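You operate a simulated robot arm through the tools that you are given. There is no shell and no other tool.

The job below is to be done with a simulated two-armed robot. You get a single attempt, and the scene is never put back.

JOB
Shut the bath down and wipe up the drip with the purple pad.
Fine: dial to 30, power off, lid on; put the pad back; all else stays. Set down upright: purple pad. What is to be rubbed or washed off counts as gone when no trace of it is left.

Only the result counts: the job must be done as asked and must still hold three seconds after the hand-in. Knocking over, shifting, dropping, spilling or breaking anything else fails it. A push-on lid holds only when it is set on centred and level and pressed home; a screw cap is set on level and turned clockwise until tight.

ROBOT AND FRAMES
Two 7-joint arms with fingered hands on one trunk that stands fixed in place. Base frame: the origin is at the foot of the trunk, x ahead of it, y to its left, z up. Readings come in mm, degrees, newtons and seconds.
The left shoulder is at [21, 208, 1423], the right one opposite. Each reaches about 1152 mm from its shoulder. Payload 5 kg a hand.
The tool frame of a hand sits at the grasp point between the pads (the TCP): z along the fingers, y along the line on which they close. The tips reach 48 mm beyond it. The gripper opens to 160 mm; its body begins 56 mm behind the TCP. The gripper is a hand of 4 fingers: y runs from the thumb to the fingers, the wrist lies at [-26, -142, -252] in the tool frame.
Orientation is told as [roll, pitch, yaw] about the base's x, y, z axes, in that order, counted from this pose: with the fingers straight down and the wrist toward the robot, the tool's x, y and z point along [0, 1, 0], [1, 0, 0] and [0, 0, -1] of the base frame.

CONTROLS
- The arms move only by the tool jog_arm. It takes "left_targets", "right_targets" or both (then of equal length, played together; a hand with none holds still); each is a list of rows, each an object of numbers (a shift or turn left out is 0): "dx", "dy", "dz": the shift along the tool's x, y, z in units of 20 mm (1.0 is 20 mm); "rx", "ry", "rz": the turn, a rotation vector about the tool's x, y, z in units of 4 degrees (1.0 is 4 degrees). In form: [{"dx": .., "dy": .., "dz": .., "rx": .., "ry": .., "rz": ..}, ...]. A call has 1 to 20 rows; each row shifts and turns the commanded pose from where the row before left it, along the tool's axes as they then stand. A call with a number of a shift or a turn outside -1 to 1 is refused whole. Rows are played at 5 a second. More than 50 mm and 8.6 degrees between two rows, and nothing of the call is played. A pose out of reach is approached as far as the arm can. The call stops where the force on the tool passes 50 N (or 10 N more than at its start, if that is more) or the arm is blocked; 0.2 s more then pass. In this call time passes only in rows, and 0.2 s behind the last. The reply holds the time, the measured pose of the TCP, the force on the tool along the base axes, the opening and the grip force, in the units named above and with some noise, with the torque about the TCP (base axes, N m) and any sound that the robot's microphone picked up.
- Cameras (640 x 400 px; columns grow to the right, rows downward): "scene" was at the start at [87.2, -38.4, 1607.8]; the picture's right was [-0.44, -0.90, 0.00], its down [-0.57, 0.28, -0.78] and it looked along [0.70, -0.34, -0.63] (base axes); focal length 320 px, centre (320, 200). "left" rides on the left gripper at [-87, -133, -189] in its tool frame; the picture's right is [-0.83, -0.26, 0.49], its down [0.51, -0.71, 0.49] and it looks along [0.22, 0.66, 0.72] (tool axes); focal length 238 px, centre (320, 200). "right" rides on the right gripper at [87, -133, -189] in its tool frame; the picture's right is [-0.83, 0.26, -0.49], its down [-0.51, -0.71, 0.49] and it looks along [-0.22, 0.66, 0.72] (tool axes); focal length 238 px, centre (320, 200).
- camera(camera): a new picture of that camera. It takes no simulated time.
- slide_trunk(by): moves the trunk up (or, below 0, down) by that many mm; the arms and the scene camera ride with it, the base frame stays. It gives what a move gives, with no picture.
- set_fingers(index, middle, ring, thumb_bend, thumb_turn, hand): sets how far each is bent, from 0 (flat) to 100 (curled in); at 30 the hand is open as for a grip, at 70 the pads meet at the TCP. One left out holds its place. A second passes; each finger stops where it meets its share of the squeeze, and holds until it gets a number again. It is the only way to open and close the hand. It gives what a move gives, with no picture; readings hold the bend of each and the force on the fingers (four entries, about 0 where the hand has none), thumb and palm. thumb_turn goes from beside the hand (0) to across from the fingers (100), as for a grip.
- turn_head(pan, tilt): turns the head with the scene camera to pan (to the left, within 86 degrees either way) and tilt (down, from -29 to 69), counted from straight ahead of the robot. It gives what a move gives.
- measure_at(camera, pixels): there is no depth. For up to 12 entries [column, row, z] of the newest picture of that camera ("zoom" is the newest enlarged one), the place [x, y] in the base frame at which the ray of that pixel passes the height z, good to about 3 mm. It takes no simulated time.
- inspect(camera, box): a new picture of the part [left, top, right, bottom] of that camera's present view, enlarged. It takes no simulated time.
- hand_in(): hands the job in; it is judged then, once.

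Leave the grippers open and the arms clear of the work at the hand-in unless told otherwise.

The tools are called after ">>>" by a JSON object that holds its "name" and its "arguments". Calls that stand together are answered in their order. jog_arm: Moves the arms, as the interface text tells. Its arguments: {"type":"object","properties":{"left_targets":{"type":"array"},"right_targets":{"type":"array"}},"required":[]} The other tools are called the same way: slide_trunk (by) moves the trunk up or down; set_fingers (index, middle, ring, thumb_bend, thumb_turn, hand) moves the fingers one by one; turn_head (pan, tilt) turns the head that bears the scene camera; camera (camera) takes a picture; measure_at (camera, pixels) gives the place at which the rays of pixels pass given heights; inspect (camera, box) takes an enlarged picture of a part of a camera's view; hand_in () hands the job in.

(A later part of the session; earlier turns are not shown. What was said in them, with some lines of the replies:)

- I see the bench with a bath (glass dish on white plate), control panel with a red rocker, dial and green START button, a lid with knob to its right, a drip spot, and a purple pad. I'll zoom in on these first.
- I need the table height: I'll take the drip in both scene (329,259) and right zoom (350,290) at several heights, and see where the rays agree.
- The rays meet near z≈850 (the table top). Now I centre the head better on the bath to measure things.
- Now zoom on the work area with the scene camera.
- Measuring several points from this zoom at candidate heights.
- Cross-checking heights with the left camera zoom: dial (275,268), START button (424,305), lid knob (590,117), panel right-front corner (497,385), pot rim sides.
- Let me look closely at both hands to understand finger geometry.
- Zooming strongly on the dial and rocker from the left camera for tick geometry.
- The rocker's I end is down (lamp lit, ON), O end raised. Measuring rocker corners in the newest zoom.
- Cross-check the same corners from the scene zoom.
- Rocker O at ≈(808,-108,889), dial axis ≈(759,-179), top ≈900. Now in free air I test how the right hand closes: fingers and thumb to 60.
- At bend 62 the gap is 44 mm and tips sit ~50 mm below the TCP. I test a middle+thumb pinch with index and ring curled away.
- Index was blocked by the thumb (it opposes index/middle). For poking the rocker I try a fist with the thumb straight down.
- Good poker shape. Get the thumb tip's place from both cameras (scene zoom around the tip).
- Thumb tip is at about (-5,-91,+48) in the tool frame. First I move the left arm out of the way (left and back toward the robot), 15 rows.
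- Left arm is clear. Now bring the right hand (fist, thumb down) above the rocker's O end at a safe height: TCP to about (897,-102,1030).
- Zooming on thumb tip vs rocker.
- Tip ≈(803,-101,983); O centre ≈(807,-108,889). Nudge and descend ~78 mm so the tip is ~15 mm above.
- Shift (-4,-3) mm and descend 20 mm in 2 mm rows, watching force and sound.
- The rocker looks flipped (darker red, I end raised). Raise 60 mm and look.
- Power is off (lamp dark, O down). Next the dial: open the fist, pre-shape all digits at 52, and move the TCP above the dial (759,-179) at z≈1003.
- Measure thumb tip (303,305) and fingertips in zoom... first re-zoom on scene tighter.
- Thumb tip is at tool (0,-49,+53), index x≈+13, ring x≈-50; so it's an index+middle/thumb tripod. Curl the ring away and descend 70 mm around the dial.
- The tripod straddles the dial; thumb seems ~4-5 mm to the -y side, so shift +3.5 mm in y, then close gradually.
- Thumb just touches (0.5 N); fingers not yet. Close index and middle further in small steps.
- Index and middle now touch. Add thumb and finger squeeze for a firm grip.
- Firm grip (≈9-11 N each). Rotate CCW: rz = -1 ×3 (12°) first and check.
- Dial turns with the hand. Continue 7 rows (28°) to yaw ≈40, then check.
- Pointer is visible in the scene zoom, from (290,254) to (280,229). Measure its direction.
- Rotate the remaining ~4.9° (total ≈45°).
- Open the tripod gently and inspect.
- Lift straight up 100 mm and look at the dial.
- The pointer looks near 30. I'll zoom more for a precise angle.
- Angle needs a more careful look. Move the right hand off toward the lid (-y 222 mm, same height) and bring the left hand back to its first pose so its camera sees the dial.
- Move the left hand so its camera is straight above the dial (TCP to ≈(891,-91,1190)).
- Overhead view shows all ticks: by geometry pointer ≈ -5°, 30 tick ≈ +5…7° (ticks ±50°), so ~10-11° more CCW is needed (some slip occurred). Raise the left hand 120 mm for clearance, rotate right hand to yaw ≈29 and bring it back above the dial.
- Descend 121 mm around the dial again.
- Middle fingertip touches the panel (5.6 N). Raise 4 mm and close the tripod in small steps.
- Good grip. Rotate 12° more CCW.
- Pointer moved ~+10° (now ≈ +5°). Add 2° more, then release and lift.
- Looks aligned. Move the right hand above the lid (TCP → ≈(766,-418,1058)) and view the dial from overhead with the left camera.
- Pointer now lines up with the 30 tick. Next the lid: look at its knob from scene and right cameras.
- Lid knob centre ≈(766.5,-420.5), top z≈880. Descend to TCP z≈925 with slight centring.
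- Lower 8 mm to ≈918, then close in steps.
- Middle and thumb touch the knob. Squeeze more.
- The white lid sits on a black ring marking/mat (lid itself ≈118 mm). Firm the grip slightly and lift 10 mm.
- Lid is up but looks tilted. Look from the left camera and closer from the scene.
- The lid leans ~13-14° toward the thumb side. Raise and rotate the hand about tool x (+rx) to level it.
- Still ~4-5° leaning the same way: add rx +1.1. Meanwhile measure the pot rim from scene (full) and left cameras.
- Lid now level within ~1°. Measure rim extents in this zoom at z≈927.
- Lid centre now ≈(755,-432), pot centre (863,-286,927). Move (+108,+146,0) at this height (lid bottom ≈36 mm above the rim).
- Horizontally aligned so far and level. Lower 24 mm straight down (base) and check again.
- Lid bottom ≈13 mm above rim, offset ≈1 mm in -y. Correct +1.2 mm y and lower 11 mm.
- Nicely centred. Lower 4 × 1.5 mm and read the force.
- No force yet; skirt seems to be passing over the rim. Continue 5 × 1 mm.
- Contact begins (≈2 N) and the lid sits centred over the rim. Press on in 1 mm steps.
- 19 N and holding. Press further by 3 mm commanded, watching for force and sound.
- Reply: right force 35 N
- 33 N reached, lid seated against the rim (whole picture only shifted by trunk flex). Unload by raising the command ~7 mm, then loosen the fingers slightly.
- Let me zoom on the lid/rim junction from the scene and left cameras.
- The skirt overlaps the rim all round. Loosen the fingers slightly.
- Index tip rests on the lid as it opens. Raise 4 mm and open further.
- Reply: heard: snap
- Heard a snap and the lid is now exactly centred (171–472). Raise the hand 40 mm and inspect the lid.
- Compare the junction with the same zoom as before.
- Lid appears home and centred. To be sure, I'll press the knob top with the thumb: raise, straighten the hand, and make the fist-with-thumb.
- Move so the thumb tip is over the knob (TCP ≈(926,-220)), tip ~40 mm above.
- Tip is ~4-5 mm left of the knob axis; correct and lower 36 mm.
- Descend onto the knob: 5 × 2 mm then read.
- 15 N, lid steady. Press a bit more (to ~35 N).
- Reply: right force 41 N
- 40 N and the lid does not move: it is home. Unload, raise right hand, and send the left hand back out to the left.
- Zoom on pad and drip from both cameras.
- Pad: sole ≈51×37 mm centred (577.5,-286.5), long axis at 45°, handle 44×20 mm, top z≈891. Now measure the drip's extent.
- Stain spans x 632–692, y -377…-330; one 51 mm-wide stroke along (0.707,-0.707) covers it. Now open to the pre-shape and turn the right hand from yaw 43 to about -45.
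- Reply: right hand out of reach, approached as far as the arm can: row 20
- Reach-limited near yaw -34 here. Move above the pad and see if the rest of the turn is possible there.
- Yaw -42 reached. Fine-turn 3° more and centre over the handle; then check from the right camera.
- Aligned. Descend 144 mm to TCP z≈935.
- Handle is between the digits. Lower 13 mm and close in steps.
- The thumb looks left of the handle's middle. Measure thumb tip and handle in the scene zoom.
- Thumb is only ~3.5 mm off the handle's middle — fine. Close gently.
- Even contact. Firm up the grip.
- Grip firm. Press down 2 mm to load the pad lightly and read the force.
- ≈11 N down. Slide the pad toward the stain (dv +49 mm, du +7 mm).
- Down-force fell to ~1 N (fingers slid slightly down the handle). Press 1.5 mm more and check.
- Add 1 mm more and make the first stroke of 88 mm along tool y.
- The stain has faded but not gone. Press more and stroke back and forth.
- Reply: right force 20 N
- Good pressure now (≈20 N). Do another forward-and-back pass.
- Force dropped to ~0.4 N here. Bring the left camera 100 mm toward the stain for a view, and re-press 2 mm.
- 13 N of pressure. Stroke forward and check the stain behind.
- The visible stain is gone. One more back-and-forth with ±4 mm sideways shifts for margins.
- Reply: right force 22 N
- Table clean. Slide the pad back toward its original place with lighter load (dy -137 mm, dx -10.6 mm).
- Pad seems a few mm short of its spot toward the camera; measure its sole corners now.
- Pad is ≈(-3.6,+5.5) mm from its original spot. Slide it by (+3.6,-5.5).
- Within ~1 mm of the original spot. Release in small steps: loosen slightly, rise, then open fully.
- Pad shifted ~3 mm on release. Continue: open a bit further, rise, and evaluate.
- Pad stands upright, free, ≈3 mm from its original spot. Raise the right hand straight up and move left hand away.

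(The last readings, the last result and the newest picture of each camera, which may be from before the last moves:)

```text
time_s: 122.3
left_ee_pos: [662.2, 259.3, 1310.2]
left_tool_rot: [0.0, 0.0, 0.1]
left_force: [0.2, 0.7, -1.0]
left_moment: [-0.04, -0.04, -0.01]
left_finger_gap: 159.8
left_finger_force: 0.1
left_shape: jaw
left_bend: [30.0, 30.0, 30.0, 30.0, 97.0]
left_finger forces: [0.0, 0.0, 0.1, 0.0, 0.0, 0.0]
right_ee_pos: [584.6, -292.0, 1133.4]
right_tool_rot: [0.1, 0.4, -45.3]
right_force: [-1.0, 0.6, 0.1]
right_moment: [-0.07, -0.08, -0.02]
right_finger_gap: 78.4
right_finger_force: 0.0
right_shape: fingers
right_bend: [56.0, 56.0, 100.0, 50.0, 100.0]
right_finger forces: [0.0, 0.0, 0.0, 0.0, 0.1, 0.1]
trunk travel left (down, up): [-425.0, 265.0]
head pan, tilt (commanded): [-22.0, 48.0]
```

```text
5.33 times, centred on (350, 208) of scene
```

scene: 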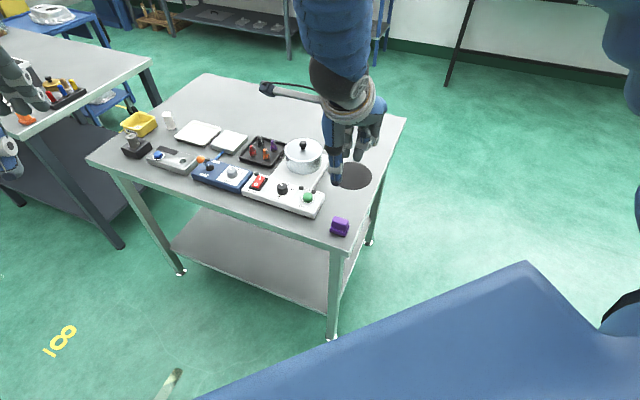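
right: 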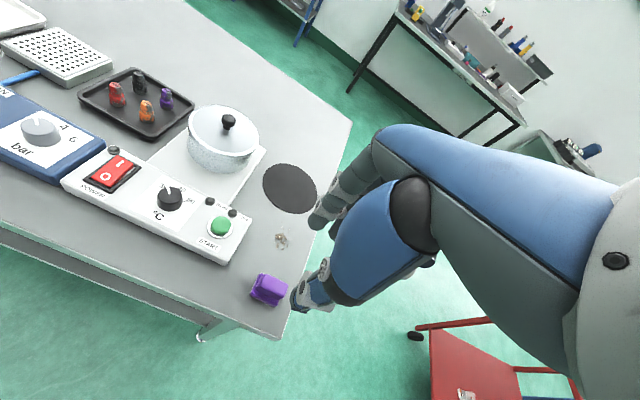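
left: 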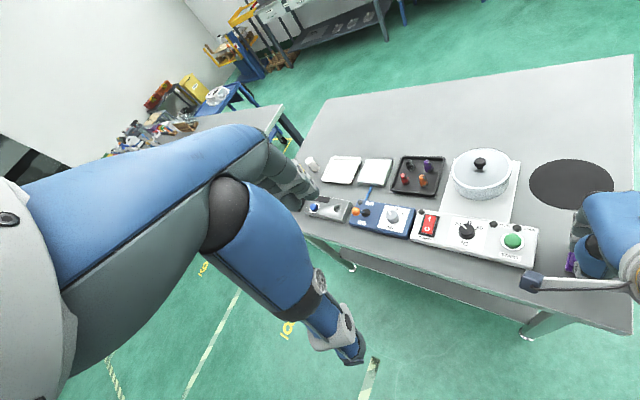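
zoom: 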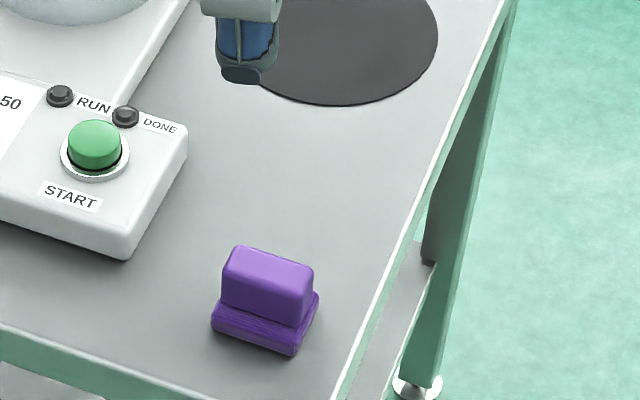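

Move the right hand clear (back toward its first pose), turning it to yaw ≈-5.

>>> {"name": "jog_arm", "arguments": {"right_targets": [{"rz": -1, "dz": -0.67}, {"rz": -1}, {"rz": -1}, {"rz": -1}, {"rz": -1}, {"rz": -1}, {"rz": -1}, {"rz": -1}, {"rz": -1}, {"rz": -1}, {"dx": -0.9, "dy": -0.144, "dz": -0.67}, {"dx": -0.9, "dy": -0.144, "dz": -0.67}, {"dx": -0.9, "dy": -0.144, "dz": -0.67}, {"dx": -0.9, "dy": -0.144, "dz": -0.67}, {"dx": -0.9, "dy": -0.144, "dz": -0.67}, {"dx": -0.9, "dy": -0.144, "dz": -0.67}, {"dx": -0.9, "dy": -0.144, "dz": -0.67}, {"dx": -0.9, "dy": -0.144, "dz": -0.67}, {"dx": -0.9, "dy": -0.144, "dz": -0.67}]}}

>>> {"name": "camera", "arguments": {"camera": "scene"}}

>>> {"name": "inspect", "arguments": {"camera": "scene", "box": [325, 180, 375, 220]}}

>>> {"name": "inspect", "arguments": {"camera": "scene", "box": [315, 205, 365, 245]}}

```text
time_s: 126.3
left_ee_pos: [661.7, 256.4, 1310.6]
left_tool_rot: [0.0, 0.1, 0.2]
left_force: [-0.8, -0.4, 0.8]
left_moment: [-0.02, -0.07, 0.03]
left_finger_gap: 159.6
left_finger_force: 0.0
left_shape: jaw
left_bend: [30.0, 30.0, 30.0, 30.0, 97.0]
left_finger forces: [0.0, 0.0, 0.1, 0.1, 0.0, 0.0]
right_ee_pos: [543.0, -453.0, 1269.6]
right_tool_rot: [0.5, 0.2, -5.3]
right_force: [-0.3, -0.3, 0.3]
right_moment: [0.02, -0.04, -0.02]
right_finger_gap: 78.2
right_finger_force: 0.0
right_shape: fingers
right_bend: [56.0, 56.0, 100.0, 50.0, 100.0]
right_finger forces: [0.0, 0.1, 0.0, 0.1, 0.0, 0.0]
trunk travel left (down, up): [-425.0, 265.0]
head pan, tilt (commanded): [-22.0, 48.0]
```

```text
taken
```

scene: 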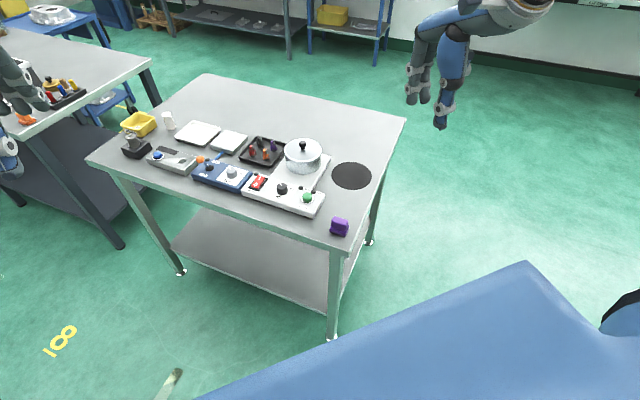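

```text
10.00 times, centred on (350, 200) of scene
```

zoom: 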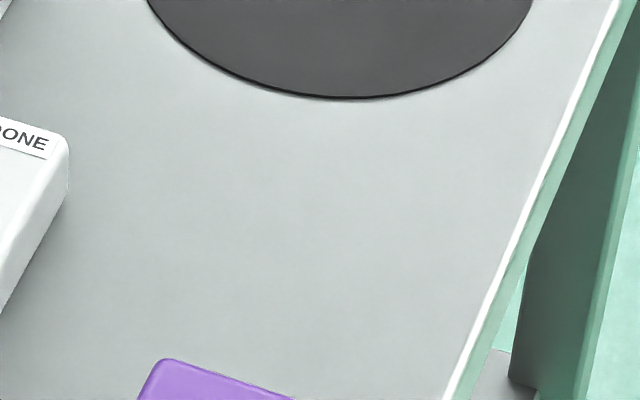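

```text
10.00 times, centred on (340, 225) of scene
```

zoom: 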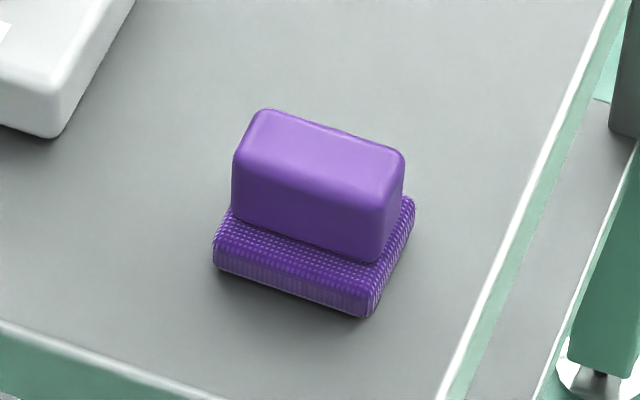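

Stain fully gone, pad upright. Open the right hand fully and do a final check of dial, switch, lid and the wiped area.

>>> {"name": "set_fingers", "arguments": {"hand": "right", "index": 30, "middle": 30, "ring": 30, "thumb_bend": 30, "thumb_turn": 98}}

>>> {"name": "inspect", "arguments": {"camera": "scene", "box": [245, 130, 345, 215]}}

>>> {"name": "inspect", "arguments": {"camera": "right", "box": [110, 120, 310, 290]}}

>>> {"name": "inspect", "arguments": {"camera": "scene", "box": [100, 95, 300, 215]}}

```text
time_s: 127.3
left_ee_pos: [662.7, 257.1, 1310.2]
left_tool_rot: [0.0, 0.0, 0.1]
left_force: [-0.2, -0.4, -0.4]
left_moment: [0.03, -0.01, 0.02]
left_finger_gap: 159.8
left_finger_force: 0.0
left_shape: jaw
left_bend: [30.0, 30.0, 30.0, 30.0, 97.0]
left_finger forces: [0.0, 0.0, 0.0, 0.0, 0.0, 0.0]
right_ee_pos: [543.8, -452.4, 1268.3]
right_tool_rot: [0.5, 0.3, -5.3]
right_force: [-0.7, 0.5, -0.2]
right_moment: [0.0, 0.02, 0.01]
right_finger_gap: 170.3
right_finger_force: 0.1
right_shape: fingers
right_bend: [30.0, 30.0, 30.0, 30.0, 96.0]
right_finger forces: [0.0, 0.0, 0.0, 0.0, 0.1, 0.1]
trunk travel left (down, up): [-425.0, 265.0]
head pan, tilt (commanded): [-22.0, 48.0]
```

```text
4.71 times, centred on (295, 172) of scene
```

zoom: 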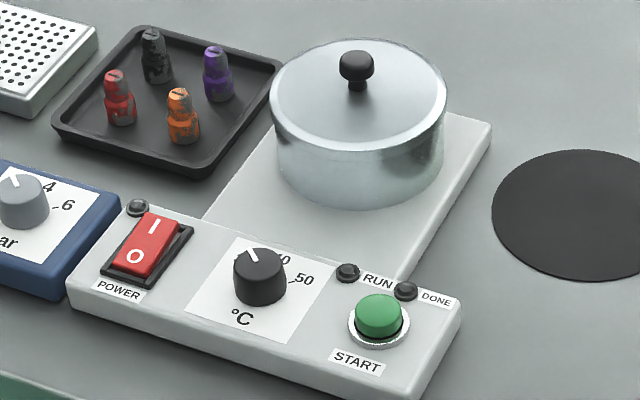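

```text
2.35 times, centred on (210, 205) of right
```

zoom: 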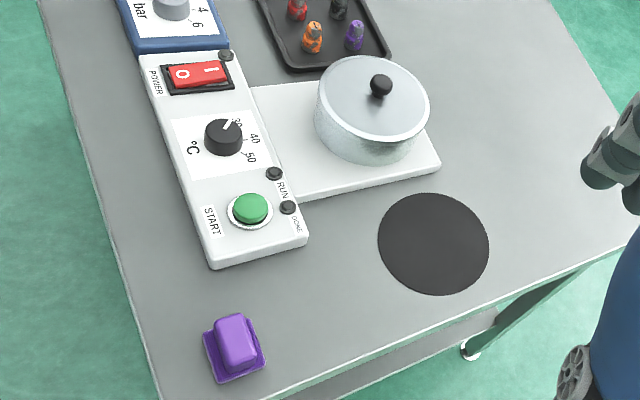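

```text
3.20 times, centred on (200, 155) of scene
```

zoom: 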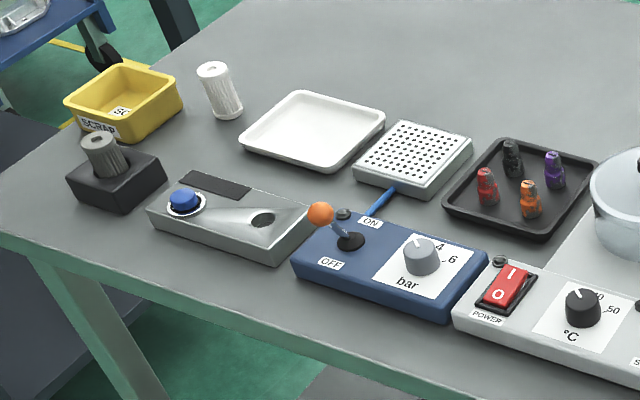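

Power is off, the dial points to 30, the lid is centred and home, and the stain is gone. The pad stands upright at its place, nothing else has been disturbed, and both hands are open and clear. Handing in.

>>> {"name": "hand_in", "arguments": {}}

```text
The job is handed in.
```

I shut the bath down, wiped up the drip, and handed the job in. The hand-in reply gave no verdict, so the results below come from my own checks.

- **Power:** the rocker is pressed to O and its lamp is dark.
- **Dial:** the pointer lines up with the 30 mark to within about 2 degrees. The first turn slipped about 5 degrees and fell short, so I gripped the dial again and corrected it.
- **Lid:** it is centred and level on the bath. I heard a snap as I let go, and it did not move when I then pressed the knob with about 40 N.
- **Drip:** no trace shows in the scene camera at 10x zoom, and none showed from the right hand's camera either.
- **Purple pad:** it is upright at its original place, about 3 mm off where it started.

The other items on the bench looked unmoved in the final views. Both hands are open and clear of the work.
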